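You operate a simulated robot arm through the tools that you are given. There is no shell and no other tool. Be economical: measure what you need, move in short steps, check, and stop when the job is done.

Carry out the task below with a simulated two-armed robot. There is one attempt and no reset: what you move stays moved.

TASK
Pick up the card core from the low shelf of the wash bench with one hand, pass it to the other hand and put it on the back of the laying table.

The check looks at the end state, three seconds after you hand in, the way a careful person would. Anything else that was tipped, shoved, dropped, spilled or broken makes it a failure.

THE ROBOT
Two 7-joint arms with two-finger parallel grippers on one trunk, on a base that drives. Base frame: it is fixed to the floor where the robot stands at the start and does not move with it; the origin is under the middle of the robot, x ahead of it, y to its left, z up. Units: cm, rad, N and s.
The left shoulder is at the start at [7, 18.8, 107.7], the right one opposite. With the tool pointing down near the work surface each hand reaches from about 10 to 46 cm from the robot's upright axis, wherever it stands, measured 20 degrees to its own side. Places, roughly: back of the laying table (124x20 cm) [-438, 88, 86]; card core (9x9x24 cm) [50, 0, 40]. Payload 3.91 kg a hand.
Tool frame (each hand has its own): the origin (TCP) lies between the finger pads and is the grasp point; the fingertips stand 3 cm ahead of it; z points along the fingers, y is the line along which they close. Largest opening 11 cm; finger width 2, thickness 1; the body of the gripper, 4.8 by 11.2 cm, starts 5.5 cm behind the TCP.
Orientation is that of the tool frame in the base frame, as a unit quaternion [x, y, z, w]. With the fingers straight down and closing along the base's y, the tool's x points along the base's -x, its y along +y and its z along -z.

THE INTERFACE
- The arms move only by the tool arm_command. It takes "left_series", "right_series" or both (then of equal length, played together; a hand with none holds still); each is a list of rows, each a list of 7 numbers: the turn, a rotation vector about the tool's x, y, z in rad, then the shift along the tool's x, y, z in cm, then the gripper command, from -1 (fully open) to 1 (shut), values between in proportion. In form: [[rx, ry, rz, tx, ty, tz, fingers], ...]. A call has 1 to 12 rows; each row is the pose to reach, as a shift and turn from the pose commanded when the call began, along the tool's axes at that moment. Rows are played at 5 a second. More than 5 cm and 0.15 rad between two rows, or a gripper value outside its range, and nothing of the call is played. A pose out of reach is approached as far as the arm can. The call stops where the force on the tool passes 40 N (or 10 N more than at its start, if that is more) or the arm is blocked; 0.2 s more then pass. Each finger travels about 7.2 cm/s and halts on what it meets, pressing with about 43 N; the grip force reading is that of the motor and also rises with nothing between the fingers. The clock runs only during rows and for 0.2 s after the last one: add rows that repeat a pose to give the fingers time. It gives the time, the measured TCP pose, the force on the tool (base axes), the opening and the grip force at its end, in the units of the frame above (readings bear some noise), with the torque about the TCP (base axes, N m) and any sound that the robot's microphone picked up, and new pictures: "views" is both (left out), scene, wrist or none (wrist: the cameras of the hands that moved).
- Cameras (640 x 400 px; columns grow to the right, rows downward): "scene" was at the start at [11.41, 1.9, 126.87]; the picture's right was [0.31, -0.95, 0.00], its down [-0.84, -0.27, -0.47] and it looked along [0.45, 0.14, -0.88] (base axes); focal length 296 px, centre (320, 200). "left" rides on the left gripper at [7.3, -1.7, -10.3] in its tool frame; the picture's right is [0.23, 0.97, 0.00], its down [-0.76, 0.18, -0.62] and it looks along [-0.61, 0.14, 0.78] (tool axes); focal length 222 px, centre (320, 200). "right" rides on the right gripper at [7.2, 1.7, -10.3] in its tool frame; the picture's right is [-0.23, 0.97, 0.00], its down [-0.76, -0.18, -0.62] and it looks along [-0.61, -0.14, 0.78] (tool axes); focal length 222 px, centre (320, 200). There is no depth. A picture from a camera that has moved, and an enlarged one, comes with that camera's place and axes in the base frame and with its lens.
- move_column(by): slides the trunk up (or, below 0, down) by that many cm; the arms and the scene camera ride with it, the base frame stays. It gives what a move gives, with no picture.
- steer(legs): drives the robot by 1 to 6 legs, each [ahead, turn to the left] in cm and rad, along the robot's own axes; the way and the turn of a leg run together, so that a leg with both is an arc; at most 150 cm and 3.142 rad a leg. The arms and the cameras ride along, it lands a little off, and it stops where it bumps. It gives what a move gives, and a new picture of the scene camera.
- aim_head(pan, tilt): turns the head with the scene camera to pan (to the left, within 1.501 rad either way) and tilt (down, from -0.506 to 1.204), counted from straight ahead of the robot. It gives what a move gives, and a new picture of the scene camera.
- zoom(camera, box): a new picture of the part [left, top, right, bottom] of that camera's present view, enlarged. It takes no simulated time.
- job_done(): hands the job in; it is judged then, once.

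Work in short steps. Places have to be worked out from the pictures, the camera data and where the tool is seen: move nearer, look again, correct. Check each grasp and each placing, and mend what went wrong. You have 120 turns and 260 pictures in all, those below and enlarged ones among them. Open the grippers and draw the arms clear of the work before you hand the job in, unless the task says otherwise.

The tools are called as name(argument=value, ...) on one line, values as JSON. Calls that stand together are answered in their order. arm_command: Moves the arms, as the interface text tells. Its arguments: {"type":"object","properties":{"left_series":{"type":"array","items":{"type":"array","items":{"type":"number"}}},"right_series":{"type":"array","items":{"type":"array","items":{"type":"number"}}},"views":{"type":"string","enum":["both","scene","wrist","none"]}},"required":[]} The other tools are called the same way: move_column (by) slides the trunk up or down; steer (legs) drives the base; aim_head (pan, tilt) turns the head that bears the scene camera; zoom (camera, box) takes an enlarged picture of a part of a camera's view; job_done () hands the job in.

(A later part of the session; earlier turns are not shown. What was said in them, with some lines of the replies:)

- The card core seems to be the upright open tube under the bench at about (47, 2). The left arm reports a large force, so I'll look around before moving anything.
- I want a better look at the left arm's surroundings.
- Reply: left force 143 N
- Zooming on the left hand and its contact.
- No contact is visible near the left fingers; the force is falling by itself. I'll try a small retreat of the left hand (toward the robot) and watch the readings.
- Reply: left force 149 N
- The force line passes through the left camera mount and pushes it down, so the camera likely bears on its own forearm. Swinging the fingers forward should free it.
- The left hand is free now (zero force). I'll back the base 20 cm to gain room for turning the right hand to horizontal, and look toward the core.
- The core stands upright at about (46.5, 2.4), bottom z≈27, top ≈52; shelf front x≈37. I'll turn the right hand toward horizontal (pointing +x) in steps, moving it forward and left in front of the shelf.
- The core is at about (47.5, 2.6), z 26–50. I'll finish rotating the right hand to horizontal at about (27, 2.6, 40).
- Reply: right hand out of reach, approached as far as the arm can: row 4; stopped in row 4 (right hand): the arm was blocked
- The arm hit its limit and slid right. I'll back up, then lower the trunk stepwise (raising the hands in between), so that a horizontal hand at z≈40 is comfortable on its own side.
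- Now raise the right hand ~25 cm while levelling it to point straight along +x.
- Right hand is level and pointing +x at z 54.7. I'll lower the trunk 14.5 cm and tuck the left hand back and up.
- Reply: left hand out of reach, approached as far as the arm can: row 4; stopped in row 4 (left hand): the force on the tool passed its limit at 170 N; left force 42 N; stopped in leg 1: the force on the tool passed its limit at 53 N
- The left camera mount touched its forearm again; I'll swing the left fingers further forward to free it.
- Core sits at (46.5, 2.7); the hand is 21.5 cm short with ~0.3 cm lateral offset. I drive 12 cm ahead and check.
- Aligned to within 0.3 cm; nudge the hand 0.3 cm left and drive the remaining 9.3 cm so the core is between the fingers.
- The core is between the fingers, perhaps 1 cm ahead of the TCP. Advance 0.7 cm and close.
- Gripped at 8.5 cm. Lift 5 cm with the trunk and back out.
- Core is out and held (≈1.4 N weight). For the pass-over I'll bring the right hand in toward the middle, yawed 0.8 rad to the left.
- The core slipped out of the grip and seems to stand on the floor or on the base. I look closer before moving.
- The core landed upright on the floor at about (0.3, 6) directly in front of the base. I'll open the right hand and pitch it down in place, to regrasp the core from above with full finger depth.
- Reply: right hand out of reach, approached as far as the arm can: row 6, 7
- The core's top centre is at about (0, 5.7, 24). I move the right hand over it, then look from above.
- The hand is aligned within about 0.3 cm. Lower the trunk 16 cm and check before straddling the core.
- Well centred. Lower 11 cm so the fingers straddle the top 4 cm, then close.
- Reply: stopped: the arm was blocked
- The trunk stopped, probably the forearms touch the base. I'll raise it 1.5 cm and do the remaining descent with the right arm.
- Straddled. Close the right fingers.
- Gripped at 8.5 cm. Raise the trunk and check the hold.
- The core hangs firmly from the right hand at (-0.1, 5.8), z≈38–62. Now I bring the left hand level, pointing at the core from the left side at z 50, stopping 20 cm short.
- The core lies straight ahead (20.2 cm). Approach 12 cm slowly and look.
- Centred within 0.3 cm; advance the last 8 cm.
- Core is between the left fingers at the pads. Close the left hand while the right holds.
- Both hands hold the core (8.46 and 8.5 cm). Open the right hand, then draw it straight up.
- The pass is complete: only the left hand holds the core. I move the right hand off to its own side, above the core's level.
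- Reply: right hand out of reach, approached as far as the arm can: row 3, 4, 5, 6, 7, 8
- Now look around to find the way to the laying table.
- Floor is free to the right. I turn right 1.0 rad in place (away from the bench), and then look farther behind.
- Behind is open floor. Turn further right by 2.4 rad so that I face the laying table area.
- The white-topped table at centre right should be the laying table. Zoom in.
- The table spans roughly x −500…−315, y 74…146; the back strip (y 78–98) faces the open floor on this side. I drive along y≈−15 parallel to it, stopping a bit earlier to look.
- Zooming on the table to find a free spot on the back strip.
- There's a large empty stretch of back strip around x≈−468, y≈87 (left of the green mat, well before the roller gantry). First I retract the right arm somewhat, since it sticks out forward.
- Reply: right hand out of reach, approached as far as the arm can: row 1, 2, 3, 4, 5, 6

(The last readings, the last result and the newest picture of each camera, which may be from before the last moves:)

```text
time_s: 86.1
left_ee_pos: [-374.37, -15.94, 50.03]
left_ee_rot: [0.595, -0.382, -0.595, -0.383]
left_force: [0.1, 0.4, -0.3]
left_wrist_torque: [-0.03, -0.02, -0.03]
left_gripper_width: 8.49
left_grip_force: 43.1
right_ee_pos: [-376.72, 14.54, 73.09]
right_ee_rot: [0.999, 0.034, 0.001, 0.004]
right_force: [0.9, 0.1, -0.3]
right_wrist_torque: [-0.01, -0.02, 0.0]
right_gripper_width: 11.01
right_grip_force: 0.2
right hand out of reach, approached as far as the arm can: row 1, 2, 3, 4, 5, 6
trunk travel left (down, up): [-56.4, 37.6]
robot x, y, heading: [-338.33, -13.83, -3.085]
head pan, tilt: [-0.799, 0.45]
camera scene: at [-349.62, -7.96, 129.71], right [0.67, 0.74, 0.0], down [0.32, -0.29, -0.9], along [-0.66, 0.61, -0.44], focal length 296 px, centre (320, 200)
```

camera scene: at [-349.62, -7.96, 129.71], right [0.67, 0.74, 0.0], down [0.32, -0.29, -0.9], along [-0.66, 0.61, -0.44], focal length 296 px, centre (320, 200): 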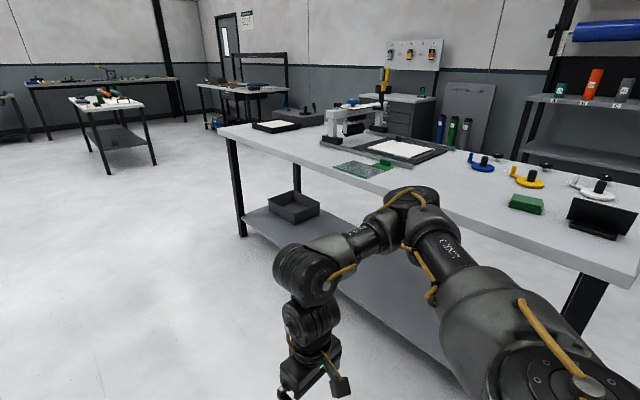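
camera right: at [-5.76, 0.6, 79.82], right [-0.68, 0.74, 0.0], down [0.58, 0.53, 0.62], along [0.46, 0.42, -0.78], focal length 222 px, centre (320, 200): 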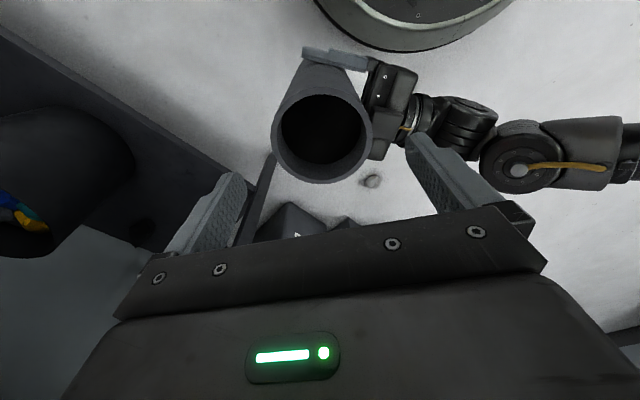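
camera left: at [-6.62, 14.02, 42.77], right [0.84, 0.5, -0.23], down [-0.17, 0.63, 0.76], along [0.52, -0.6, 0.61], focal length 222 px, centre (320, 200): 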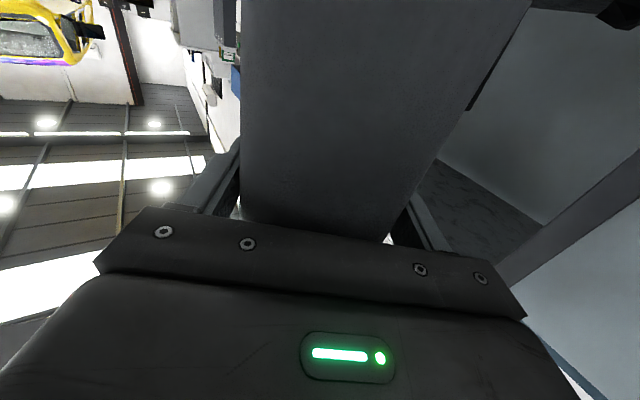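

Right arm is more compact now. Drive on to x≈−456 and turn right to face the table.

steer(legs=[[118, 0], [0, -1.63]])

aim_head(pan=0.0, tilt=0.6)

```text
time_s: 96.1
left_ee_pos: [-457.91, 15.14, 50.0]
left_ee_rot: [-0.135, 0.694, 0.134, 0.694]
left_force: [-0.4, -0.5, -0.4]
left_wrist_torque: [-0.01, 0.01, 0.04]
left_gripper_width: 8.5
left_grip_force: 42.9
right_ee_pos: [-427.2, 16.19, 72.96]
right_ee_rot: [0.714, -0.7, -0.003, 0.004]
right_force: [0.4, -0.6, 0.2]
right_wrist_torque: [-0.03, 0.01, -0.02]
right_gripper_width: 10.99
right_grip_force: 0.2
trunk travel left (down, up): [-56.4, 37.6]
robot x, y, heading: [-457.43, -20.86, 1.581]
head pan, tilt: [-0.799, 0.45]
camera scene: at [-450.65, -9.66, 129.7], right [0.7, -0.71, 0.0], down [-0.31, -0.31, -0.9], along [0.64, 0.63, -0.44], focal length 296 px, centre (320, 200)
```

scene: 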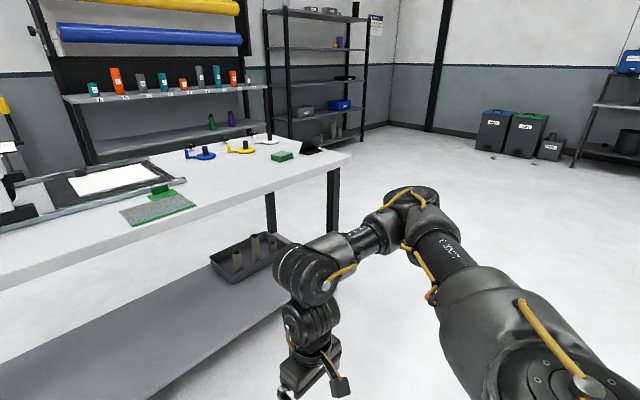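

```text
time_s: 97.2
left_ee_pos: [-457.82, 15.17, 49.84]
left_ee_rot: [-0.135, 0.694, 0.133, 0.695]
left_force: [0.5, 0.6, 0.1]
left_wrist_torque: [0.03, -0.02, -0.04]
left_gripper_width: 8.47
left_grip_force: 43.3
right_ee_pos: [-427.27, 16.13, 73.12]
right_ee_rot: [0.714, -0.7, -0.003, 0.004]
right_force: [-0.2, 0.0, 0.2]
right_wrist_torque: [0.01, 0.0, 0.04]
right_gripper_width: 10.99
right_grip_force: 0.0
trunk travel left (down, up): [-56.4, 37.6]
robot x, y, heading: [-457.12, -20.85, 1.582]
head pan, tilt: [0.0, 0.6]
camera scene: at [-457.28, -7.29, 128.35], right [1.0, 0.01, 0.0], down [0.01, -0.56, -0.83], along [-0.01, 0.83, -0.56], focal length 296 px, centre (320, 200)
```

scene: 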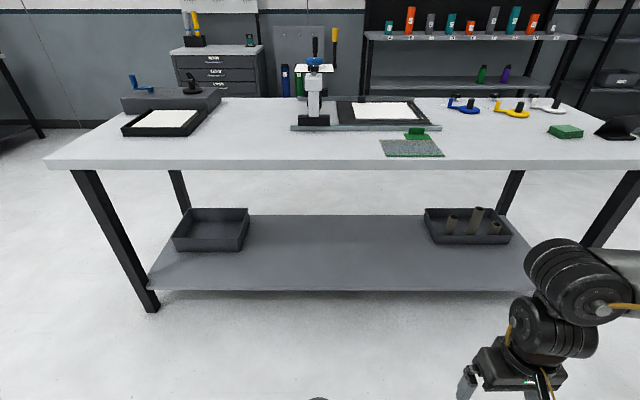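

Facing the table: front edge y≈78, the strip ahead of me (x≈−458) is empty; mat starts at −438, rail at y≈107. Raise the trunk 37 cm, then the left arm slowly by 15 cm.

move_column(by=37)

arm_command(left_series=[[0, 0, 0, -0.6, 0, 0, 1], [0, 0, 0, -1.4, 0, 0, 1], [0, 0, 0, -2.2, 0, 0, 1], [0, 0, 0, -3.0, 0, 0, 1], [0, 0, 0, -3.8, 0, 0, 1], [0, 0, 0, -4.6, 0, 0, 1], [0, 0, 0, -5.2, 0, 0, 1], [0, 0, 0, -5.5, 0, 0, 1]], views="wrist")

```text
time_s: 100.8
left_ee_pos: [-457.86, 15.27, 87.03]
left_ee_rot: [-0.135, 0.694, 0.134, 0.694]
left_force: [-0.1, -0.4, -1.2]
left_wrist_torque: [0.02, -0.01, 0.01]
left_gripper_width: 8.47
left_grip_force: 43.0
right_ee_pos: [-427.13, 16.16, 110.07]
right_ee_rot: [0.714, -0.7, -0.002, 0.004]
right_force: [0.4, 0.0, 0.5]
right_wrist_torque: [-0.02, -0.02, 0.01]
right_gripper_width: 10.96
right_grip_force: 0.0
trunk travel left (down, up): [-93.4, 0.6]
robot x, y, heading: [-457.07, -21.0, 1.582]
head pan, tilt: [0.0, 0.6]
```

```text
time_s: 102.6
left_ee_pos: [-457.81, 15.18, 92.47]
left_ee_rot: [-0.134, 0.694, 0.133, 0.694]
left_force: [0.5, -0.6, -1.5]
left_wrist_torque: [0.05, -0.02, 0.03]
left_gripper_width: 8.49
left_grip_force: 43.6
right_ee_pos: [-427.28, 16.19, 109.99]
right_ee_rot: [0.713, -0.701, -0.003, 0.004]
right_force: [-0.7, -0.2, 1.0]
right_wrist_torque: [0.0, 0.01, -0.02]
right_gripper_width: 10.99
right_grip_force: 0.0
trunk travel left (down, up): [-93.4, 0.6]
robot x, y, heading: [-457.27, -21.0, 1.584]
head pan, tilt: [0.0, 0.6]
camera left: at [-466.87, 9.86, 85.3], right [-0.36, 0.9, -0.23], down [-0.65, -0.07, 0.76], along [0.67, 0.42, 0.61], focal length 222 px, centre (320, 200)
```

left: 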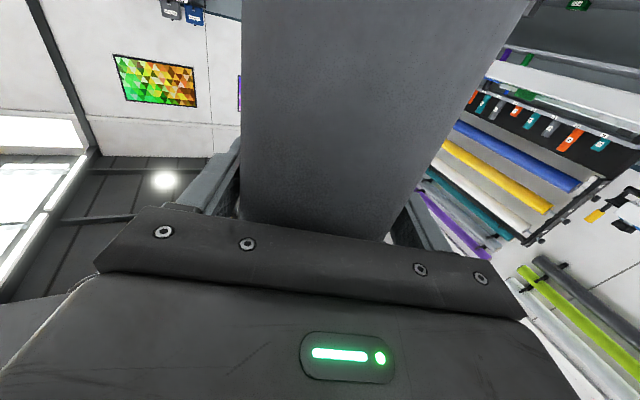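

Hold is steady. Continue raising 9.5 cm.

arm_command(left_series=[[0, 0, 0, -0.6, 0, 0, 1], [0, 0, 0, -1.5, 0, 0, 1], [0, 0, 0, -2.4, 0, 0, 1], [0, 0, 0, -3.3, 0, 0, 1], [0, 0, 0, -4.2, 0, 0, 1], [0, 0, 0, -5.1, 0, 0, 1], [0, 0, 0, -6.0, 0, 0, 1], [0, 0, 0, -6.9, 0, 0, 1], [0, 0, 0, -7.8, 0, 0, 1], [0, 0, 0, -8.6, 0, 0, 1], [0, 0, 0, -9.2, 0, 0, 1], [0, 0, 0, -9.5, 0, 0, 1]], views="scene")

```text
time_s: 105.2
left_ee_pos: [-457.94, 15.39, 102.05]
left_ee_rot: [-0.134, 0.694, 0.134, 0.694]
left_force: [0.4, 0.2, -1.4]
left_wrist_torque: [0.04, -0.01, 0.02]
left_gripper_width: 8.48
left_grip_force: 43.3
right_ee_pos: [-427.25, 16.08, 110.05]
right_ee_rot: [0.714, -0.701, -0.003, 0.003]
right_force: [0.6, -0.6, -0.6]
right_wrist_torque: [-0.02, -0.01, 0.02]
right_gripper_width: 10.99
right_grip_force: 0.2
trunk travel left (down, up): [-93.4, 0.6]
robot x, y, heading: [-457.71, -21.14, 1.581]
head pan, tilt: [0.0, 0.6]
camera scene: at [-457.29, -7.28, 165.35], right [1.0, 0.01, 0.0], down [0.01, -0.57, -0.82], along [-0.01, 0.82, -0.57], focal length 296 px, centre (320, 200)
```

scene: 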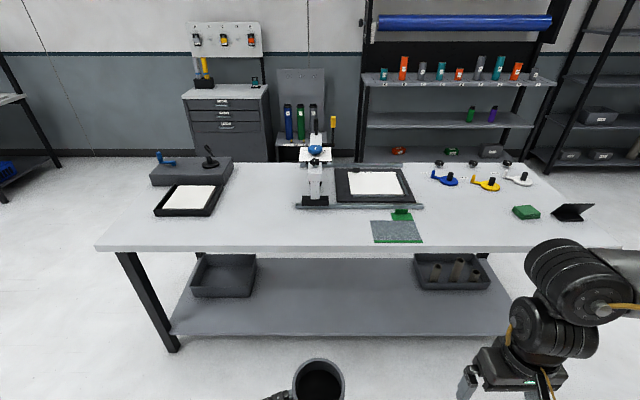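

Core bottom is at z≈90, clear of the table top (86). Drive 52 cm ahead and check.

steer(legs=[[52, 0]])

aim_head(pan=0.0, tilt=0.95)

```text
time_s: 108.2
left_ee_pos: [-457.92, 67.79, 101.98]
left_ee_rot: [-0.133, 0.694, 0.132, 0.695]
left_force: [-0.2, 0.9, -0.9]
left_wrist_torque: [0.01, -0.01, 0.0]
left_gripper_width: 8.47
left_grip_force: 43.1
right_ee_pos: [-427.39, 68.59, 110.12]
right_ee_rot: [0.712, -0.702, -0.002, 0.003]
right_force: [-0.1, 0.0, 0.0]
right_wrist_torque: [-0.01, 0.01, -0.02]
right_gripper_width: 10.97
right_grip_force: 0.0
trunk travel left (down, up): [-93.4, 0.6]
robot x, y, heading: [-458.01, 31.19, 1.573]
head pan, tilt: [0.0, 0.6]
camera scene: at [-457.56, 45.23, 165.36], right [1.0, 0.0, 0.0], down [0.0, -0.56, -0.83], along [0.0, 0.83, -0.56], focal length 296 px, centre (320, 200)
```

scene: 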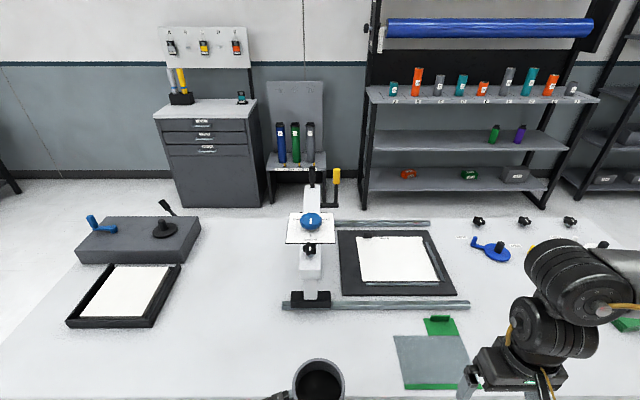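

```text
time_s: 109.1
left_ee_pos: [-457.94, 68.12, 101.95]
left_ee_rot: [-0.133, 0.695, 0.131, 0.695]
left_force: [0.7, -0.1, -0.6]
left_wrist_torque: [0.02, 0.01, 0.03]
left_gripper_width: 8.46
left_grip_force: 43.3
right_ee_pos: [-427.46, 68.73, 110.02]
right_ee_rot: [0.712, -0.702, -0.003, 0.004]
right_force: [0.1, 0.6, -0.2]
right_wrist_torque: [0.02, 0.0, 0.0]
right_gripper_width: 11.01
right_grip_force: 0.1
trunk travel left (down, up): [-93.4, 0.6]
robot x, y, heading: [-457.82, 31.4, 1.576]
head pan, tilt: [0.0, 0.949]
camera scene: at [-457.54, 43.85, 162.51], right [1.0, 0.0, 0.0], down [0.0, -0.81, -0.58], along [0.0, 0.58, -0.81], focal length 296 px, centre (320, 200)
```

scene: 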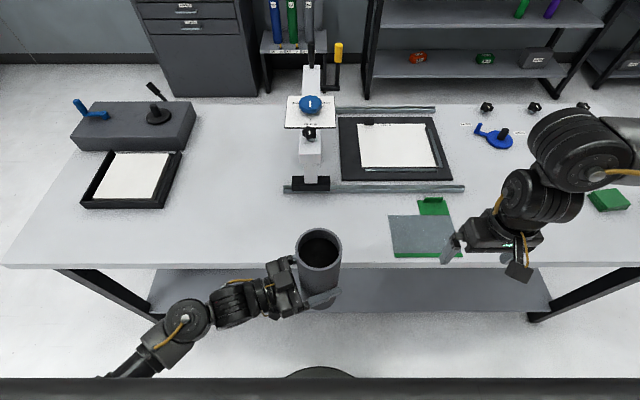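

Table edge y≈76.7, rail at y≈102, shelf edge inset (~80). Drive 16 cm more, putting the core at y≈84 over the strip.

steer(legs=[[16, 0]])

zoom(camera="left", box=[0, 0, 640, 400])

```text
time_s: 110.5
left_ee_pos: [-458.01, 83.63, 102.01]
left_ee_rot: [-0.132, 0.694, 0.132, 0.696]
left_force: [-0.6, -0.6, -0.1]
left_wrist_torque: [-0.01, -0.01, -0.02]
left_gripper_width: 8.47
left_grip_force: 43.6
right_ee_pos: [-427.56, 84.4, 110.06]
right_ee_rot: [0.712, -0.702, -0.002, 0.003]
right_force: [0.5, -0.5, 0.3]
right_wrist_torque: [0.05, 0.0, 0.02]
right_gripper_width: 11.0
right_grip_force: 0.1
trunk travel left (down, up): [-93.4, 0.6]
robot x, y, heading: [-457.76, 47.51, 1.58]
head pan, tilt: [0.0, 0.949]
camera scene: at [-457.64, 59.44, 162.54], right [1.0, 0.0, 0.0], down [0.0, -0.81, -0.58], along [0.0, 0.58, -0.81], focal length 296 px, centre (320, 200)
```

scene: 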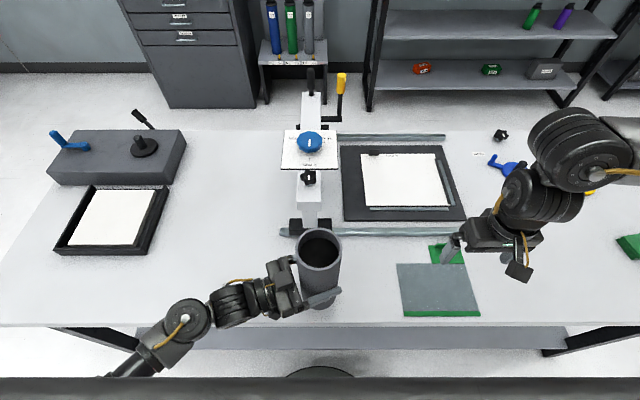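

```text
1.00 times, centred on (320, 200) of left (not enlarged: the box is as wide or as high as the picture)
camera zoom: at [-467.18, 78.33, 94.83], right [-0.36, 0.91, -0.23], down [-0.65, -0.06, 0.76], along [0.68, 0.42, 0.61], focal length 222 px, centre (320, 200)
```

zoom: 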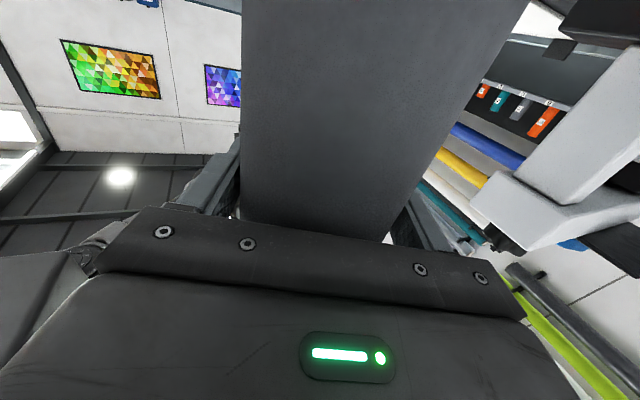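

Shift the core 3.5 cm further ahead slowly.

arm_command(left_series=[[0, 0, 0, 0, 0.5, 0.2, 1], [0, 0, 0, 0, 1.2, 0.48, 1], [0, 0, 0, 0, 1.9, 0.75, 1], [0, 0, 0, 0, 2.6, 1.03, 1], [0, 0, 0, 0, 3.1, 1.2, 1], [0, 0, 0, 0, 3.25, 1.29, 1]], views="none")

arm_command(left_series=[[0, 0, 0, 0.4, 0, 0, 1], [0, 0, 0, 1.0, 0, 0, 1], [0, 0, 0, 1.6, 0, 0, 1], [0, 0, 0, 2.1, 0, 0, 1], [0, 0, 0, 2.5, 0, 0, 1]], views="scene")

```text
time_s: 111.9
left_ee_pos: [-458.01, 87.36, 101.84]
left_ee_rot: [-0.132, 0.695, 0.131, 0.695]
left_force: [0.0, -0.6, -0.5]
left_wrist_torque: [-0.01, 0.0, -0.02]
left_gripper_width: 8.46
left_grip_force: 43.2
right_ee_pos: [-427.44, 84.64, 110.02]
right_ee_rot: [0.712, -0.702, -0.002, 0.004]
right_force: [-0.5, 0.1, 0.3]
right_wrist_torque: [-0.03, 0.0, 0.03]
right_gripper_width: 10.99
right_grip_force: 0.1
trunk travel left (down, up): [-93.4, 0.6]
robot x, y, heading: [-457.53, 47.96, 1.575]
head pan, tilt: [0.0, 0.949]
```

```text
time_s: 113.1
left_ee_pos: [-458.16, 87.36, 99.51]
left_ee_rot: [-0.132, 0.695, 0.132, 0.695]
left_force: [-1.1, 0.6, -1.1]
left_wrist_torque: [0.0, 0.0, 0.03]
left_gripper_width: 8.45
left_grip_force: 43.3
right_ee_pos: [-427.6, 84.55, 109.94]
right_ee_rot: [0.712, -0.702, -0.003, 0.004]
right_force: [-0.2, 0.3, 1.0]
right_wrist_torque: [-0.02, 0.01, -0.01]
right_gripper_width: 11.01
right_grip_force: 0.1
trunk travel left (down, up): [-93.4, 0.6]
robot x, y, heading: [-458.16, 47.36, 1.573]
head pan, tilt: [0.0, 0.949]
camera scene: at [-457.63, 59.81, 162.51], right [1.0, 0.0, 0.0], down [0.0, -0.81, -0.58], along [0.0, 0.58, -0.81], focal length 296 px, centre (320, 200)
```

scene: 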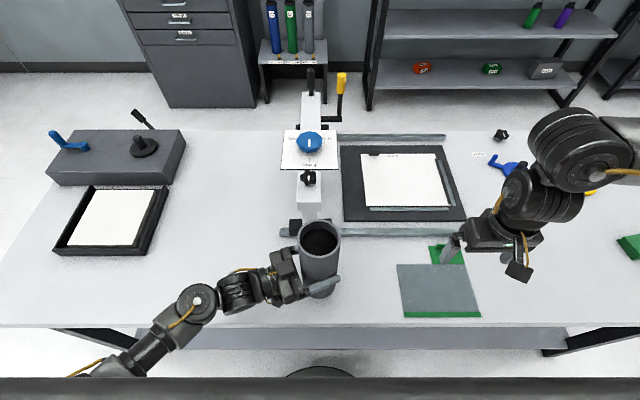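

Bottom is ≈1.5 cm above the table. Lower in fine steps and watch the vertical force.

arm_command(left_series=[[0, 0, 0, 0.3, 0, 0, 1], [0, 0, 0, 0.6, 0, 0, 1], [0, 0, 0, 0.9, 0, 0, 1], [0, 0, 0, 1.1, 0, 0, 1], [0, 0, 0, 1.3, 0, 0, 1]], views="none")

```text
time_s: 114.3
left_ee_pos: [-458.16, 87.3, 98.1]
left_ee_rot: [-0.134, 0.695, 0.131, 0.695]
left_force: [-0.7, 0.0, -1.1]
left_wrist_torque: [0.02, -0.02, 0.02]
left_gripper_width: 8.47
left_grip_force: 42.6
right_ee_pos: [-427.5, 84.59, 110.0]
right_ee_rot: [0.712, -0.703, -0.003, 0.003]
right_force: [0.2, 0.3, -0.1]
right_wrist_torque: [-0.03, 0.01, 0.02]
right_gripper_width: 10.99
right_grip_force: 0.0
trunk travel left (down, up): [-93.4, 0.6]
robot x, y, heading: [-457.62, 47.4, 1.579]
head pan, tilt: [0.0, 0.949]
```

Not touching yet; continue in 0.15 cm steps.

arm_command(left_series=[[0, 0, 0, 0.15, 0, 0, 1], [0, 0, 0, 0.3, 0, 0, 1], [0, 0, 0, 0.45, 0, 0, 1]], views="wrist")

```text
time_s: 115.1
left_ee_pos: [-458.1, 87.28, 98.04]
left_ee_rot: [-0.133, 0.693, 0.133, 0.696]
left_force: [-2.3, -0.5, 16.0]
left_wrist_torque: [-0.62, 0.5, -0.05]
left_gripper_width: 8.46
left_grip_force: 43.2
right_ee_pos: [-427.53, 84.44, 110.18]
right_ee_rot: [0.712, -0.702, -0.003, 0.004]
right_force: [-0.4, 1.3, 0.2]
right_wrist_torque: [0.02, -0.02, 0.0]
right_gripper_width: 11.01
right_grip_force: 0.1
trunk travel left (down, up): [-93.4, 0.6]
robot x, y, heading: [-457.93, 47.32, 1.576]
head pan, tilt: [0.0, 0.949]
camera left: at [-467.13, 82.01, 90.73], right [-0.36, 0.91, -0.23], down [-0.65, -0.06, 0.76], along [0.67, 0.42, 0.61], focal length 222 px, centre (320, 200)
```

left: 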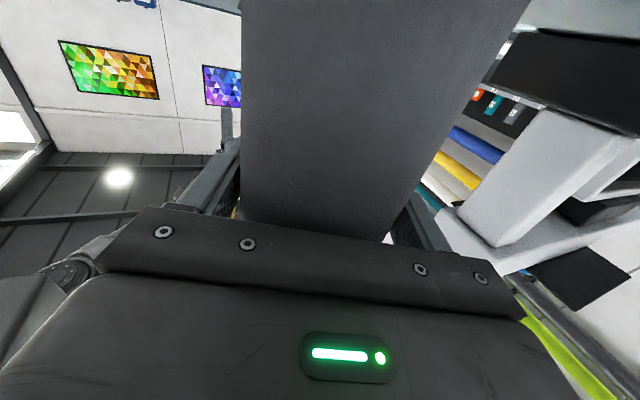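

The core stands on the table (16 N). Ease off slightly, then open the left fingers.

arm_command(left_series=[[0, 0, 0, -0.3, 0, 0, 1], [0, 0, 0, -0.3, 0, 0, 1], [0, 0, 0, -0.3, 0, 0, 0.4], [0, 0, 0, -0.3, 0, 0, -0.3], [0, 0, 0, -0.3, 0, 0, -0.8], [0, 0, 0, -0.3, 0, 0, -1], [0, 0, 0, -0.3, 0, 0, -1]], views="both")

```text
time_s: 116.7
left_ee_pos: [-458.18, 87.32, 98.02]
left_ee_rot: [-0.134, 0.694, 0.132, 0.695]
left_force: [-0.1, -0.2, 0.0]
left_wrist_torque: [0.03, 0.0, 0.02]
left_gripper_width: 11.0
left_grip_force: 0.2
right_ee_pos: [-427.49, 84.8, 110.08]
right_ee_rot: [0.712, -0.702, -0.002, 0.004]
right_force: [-0.1, -0.4, 1.0]
right_wrist_torque: [-0.02, -0.02, -0.01]
right_gripper_width: 11.01
right_grip_force: 0.1
trunk travel left (down, up): [-93.4, 0.6]
robot x, y, heading: [-458.05, 47.85, 1.577]
head pan, tilt: [0.0, 0.949]
camera scene: at [-457.64, 59.8, 162.51], right [1.0, 0.0, 0.0], down [0.0, -0.81, -0.58], along [0.0, 0.58, -0.81], focal length 296 px, centre (320, 200)
camera left: at [-467.16, 82.07, 90.81], right [-0.36, 0.91, -0.23], down [-0.65, -0.06, 0.76], along [0.68, 0.42, 0.61], focal length 222 px, centre (320, 200)
```

scene: 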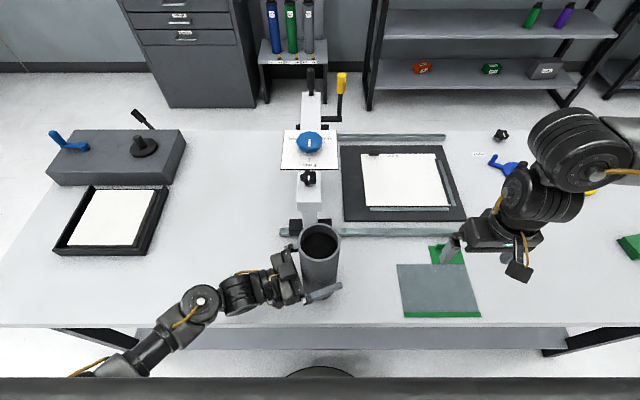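
left: 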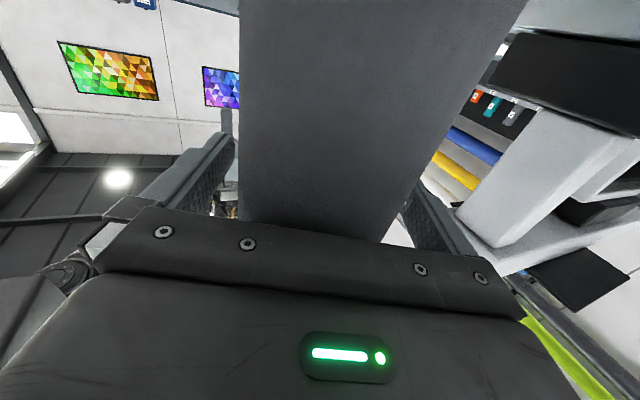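

Core stands free. Withdraw the left hand straight back along its fingers.

arm_command(left_series=[[0, 0, 0, 0, 0, -1, -1], [0, 0, 0, 0, 0, -2.5, -1], [0, 0, 0, 0, 0, -4, -1], [0, 0, 0, 0, 0, -6, -1], [0, 0, 0, 0, 0, -8, -1], [0, 0, 0, 0, 0, -10, -1], [0, 0, 0, 0, 0, -12, -1], [0, 0, 0, 0, 0, -14, -1]], views="both")

```text
time_s: 118.5
left_ee_pos: [-471.28, 82.07, 98.03]
left_ee_rot: [-0.133, 0.694, 0.13, 0.695]
left_force: [-0.3, -0.6, 0.7]
left_wrist_torque: [0.0, 0.02, 0.0]
left_gripper_width: 11.0
left_grip_force: 0.1
right_ee_pos: [-427.51, 84.53, 109.94]
right_ee_rot: [0.711, -0.703, -0.002, 0.004]
right_force: [-0.6, 0.3, 0.0]
right_wrist_torque: [-0.01, -0.01, 0.0]
right_gripper_width: 10.99
right_grip_force: 0.0
trunk travel left (down, up): [-93.4, 0.6]
robot x, y, heading: [-458.21, 47.71, 1.575]
head pan, tilt: [0.0, 0.949]
camera scene: at [-457.73, 59.74, 162.51], right [1.0, 0.0, 0.0], down [0.0, -0.81, -0.58], along [0.0, 0.58, -0.81], focal length 296 px, centre (320, 200)
camera left: at [-480.28, 76.68, 90.83], right [-0.36, 0.91, -0.23], down [-0.65, -0.06, 0.76], along [0.67, 0.42, 0.61], focal length 222 px, centre (320, 200)
```

scene: 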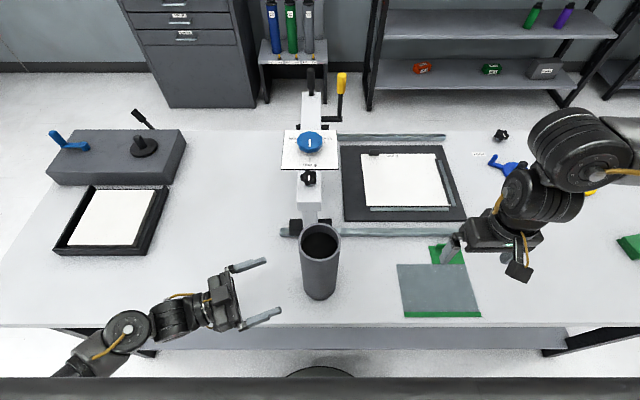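
left: 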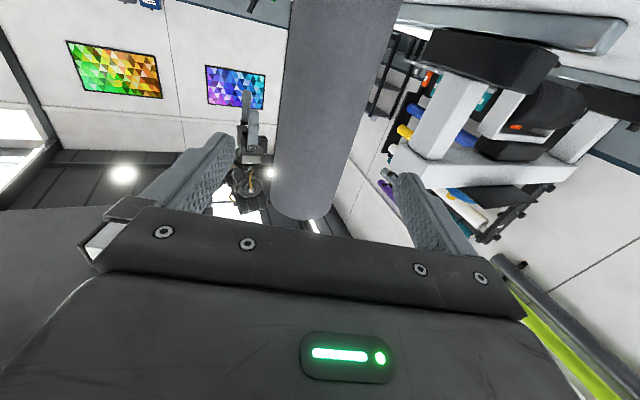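

The core stands upright on the back strip and the hand is clear. Back off from the table.

steer(legs=[[-45, 0]])

zoom(camera="scene", box=[200, 50, 520, 250])

```text
time_s: 121.2
left_ee_pos: [-470.9, 37.51, 98.03]
left_ee_rot: [-0.133, 0.695, 0.131, 0.695]
left_force: [-0.3, 0.9, -0.2]
left_wrist_torque: [0.01, 0.02, 0.01]
left_gripper_width: 10.99
left_grip_force: 0.0
right_ee_pos: [-427.24, 39.96, 110.05]
right_ee_rot: [0.713, -0.702, -0.002, 0.004]
right_force: [0.8, -0.6, -0.2]
right_wrist_torque: [0.01, 0.01, 0.0]
right_gripper_width: 11.0
right_grip_force: 0.0
trunk travel left (down, up): [-93.4, 0.6]
robot x, y, heading: [-457.71, 2.43, 1.575]
head pan, tilt: [0.0, 0.949]
camera scene: at [-457.4, 15.13, 162.5], right [1.0, 0.01, 0.0], down [0.01, -0.81, -0.58], along [0.0, 0.58, -0.81], focal length 296 px, centre (320, 200)
```

scene: 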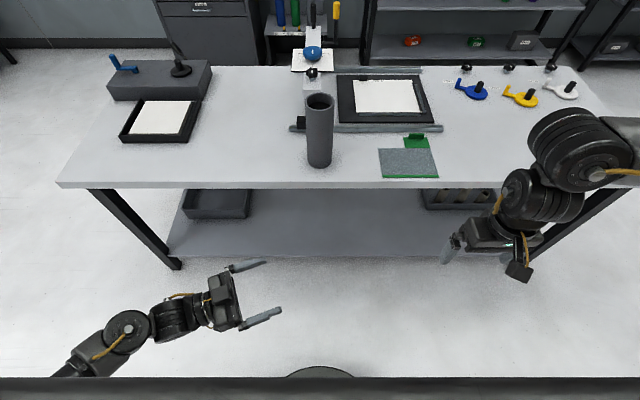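

```text
2.00 times, centred on (360, 150) of scene
camera zoom: at [-457.4, 15.13, 162.5], right [1.0, 0.01, 0.0], down [0.01, -0.81, -0.58], along [0.0, 0.58, -0.81], focal length 592 px, centre (240, 300)
```

zoom: 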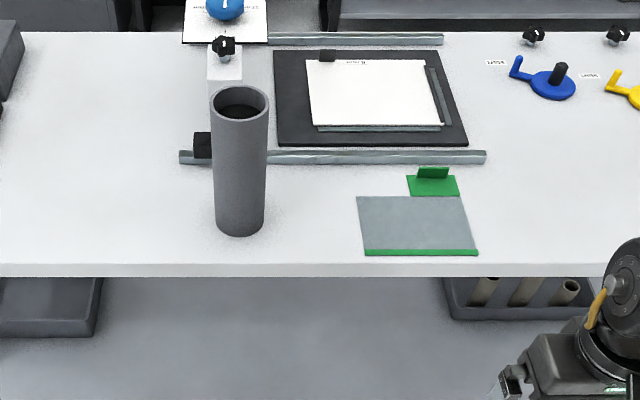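

The core stands upright on the free back strip, nothing else on the table has moved, and both grippers are open and clear, so I hand in.

job_done()

```text
The job is handed in.
```

The card core is standing upright on the back of the laying table at about x −458, y 87. I picked it up with the right hand and passed it to the left, which placed it. In the last picture nothing else on the table had been touched, and both grippers were open and clear.

The core did slip out of the right hand once, near the wash bench. It landed upright on the floor, and I picked it up again from above before passing it over.
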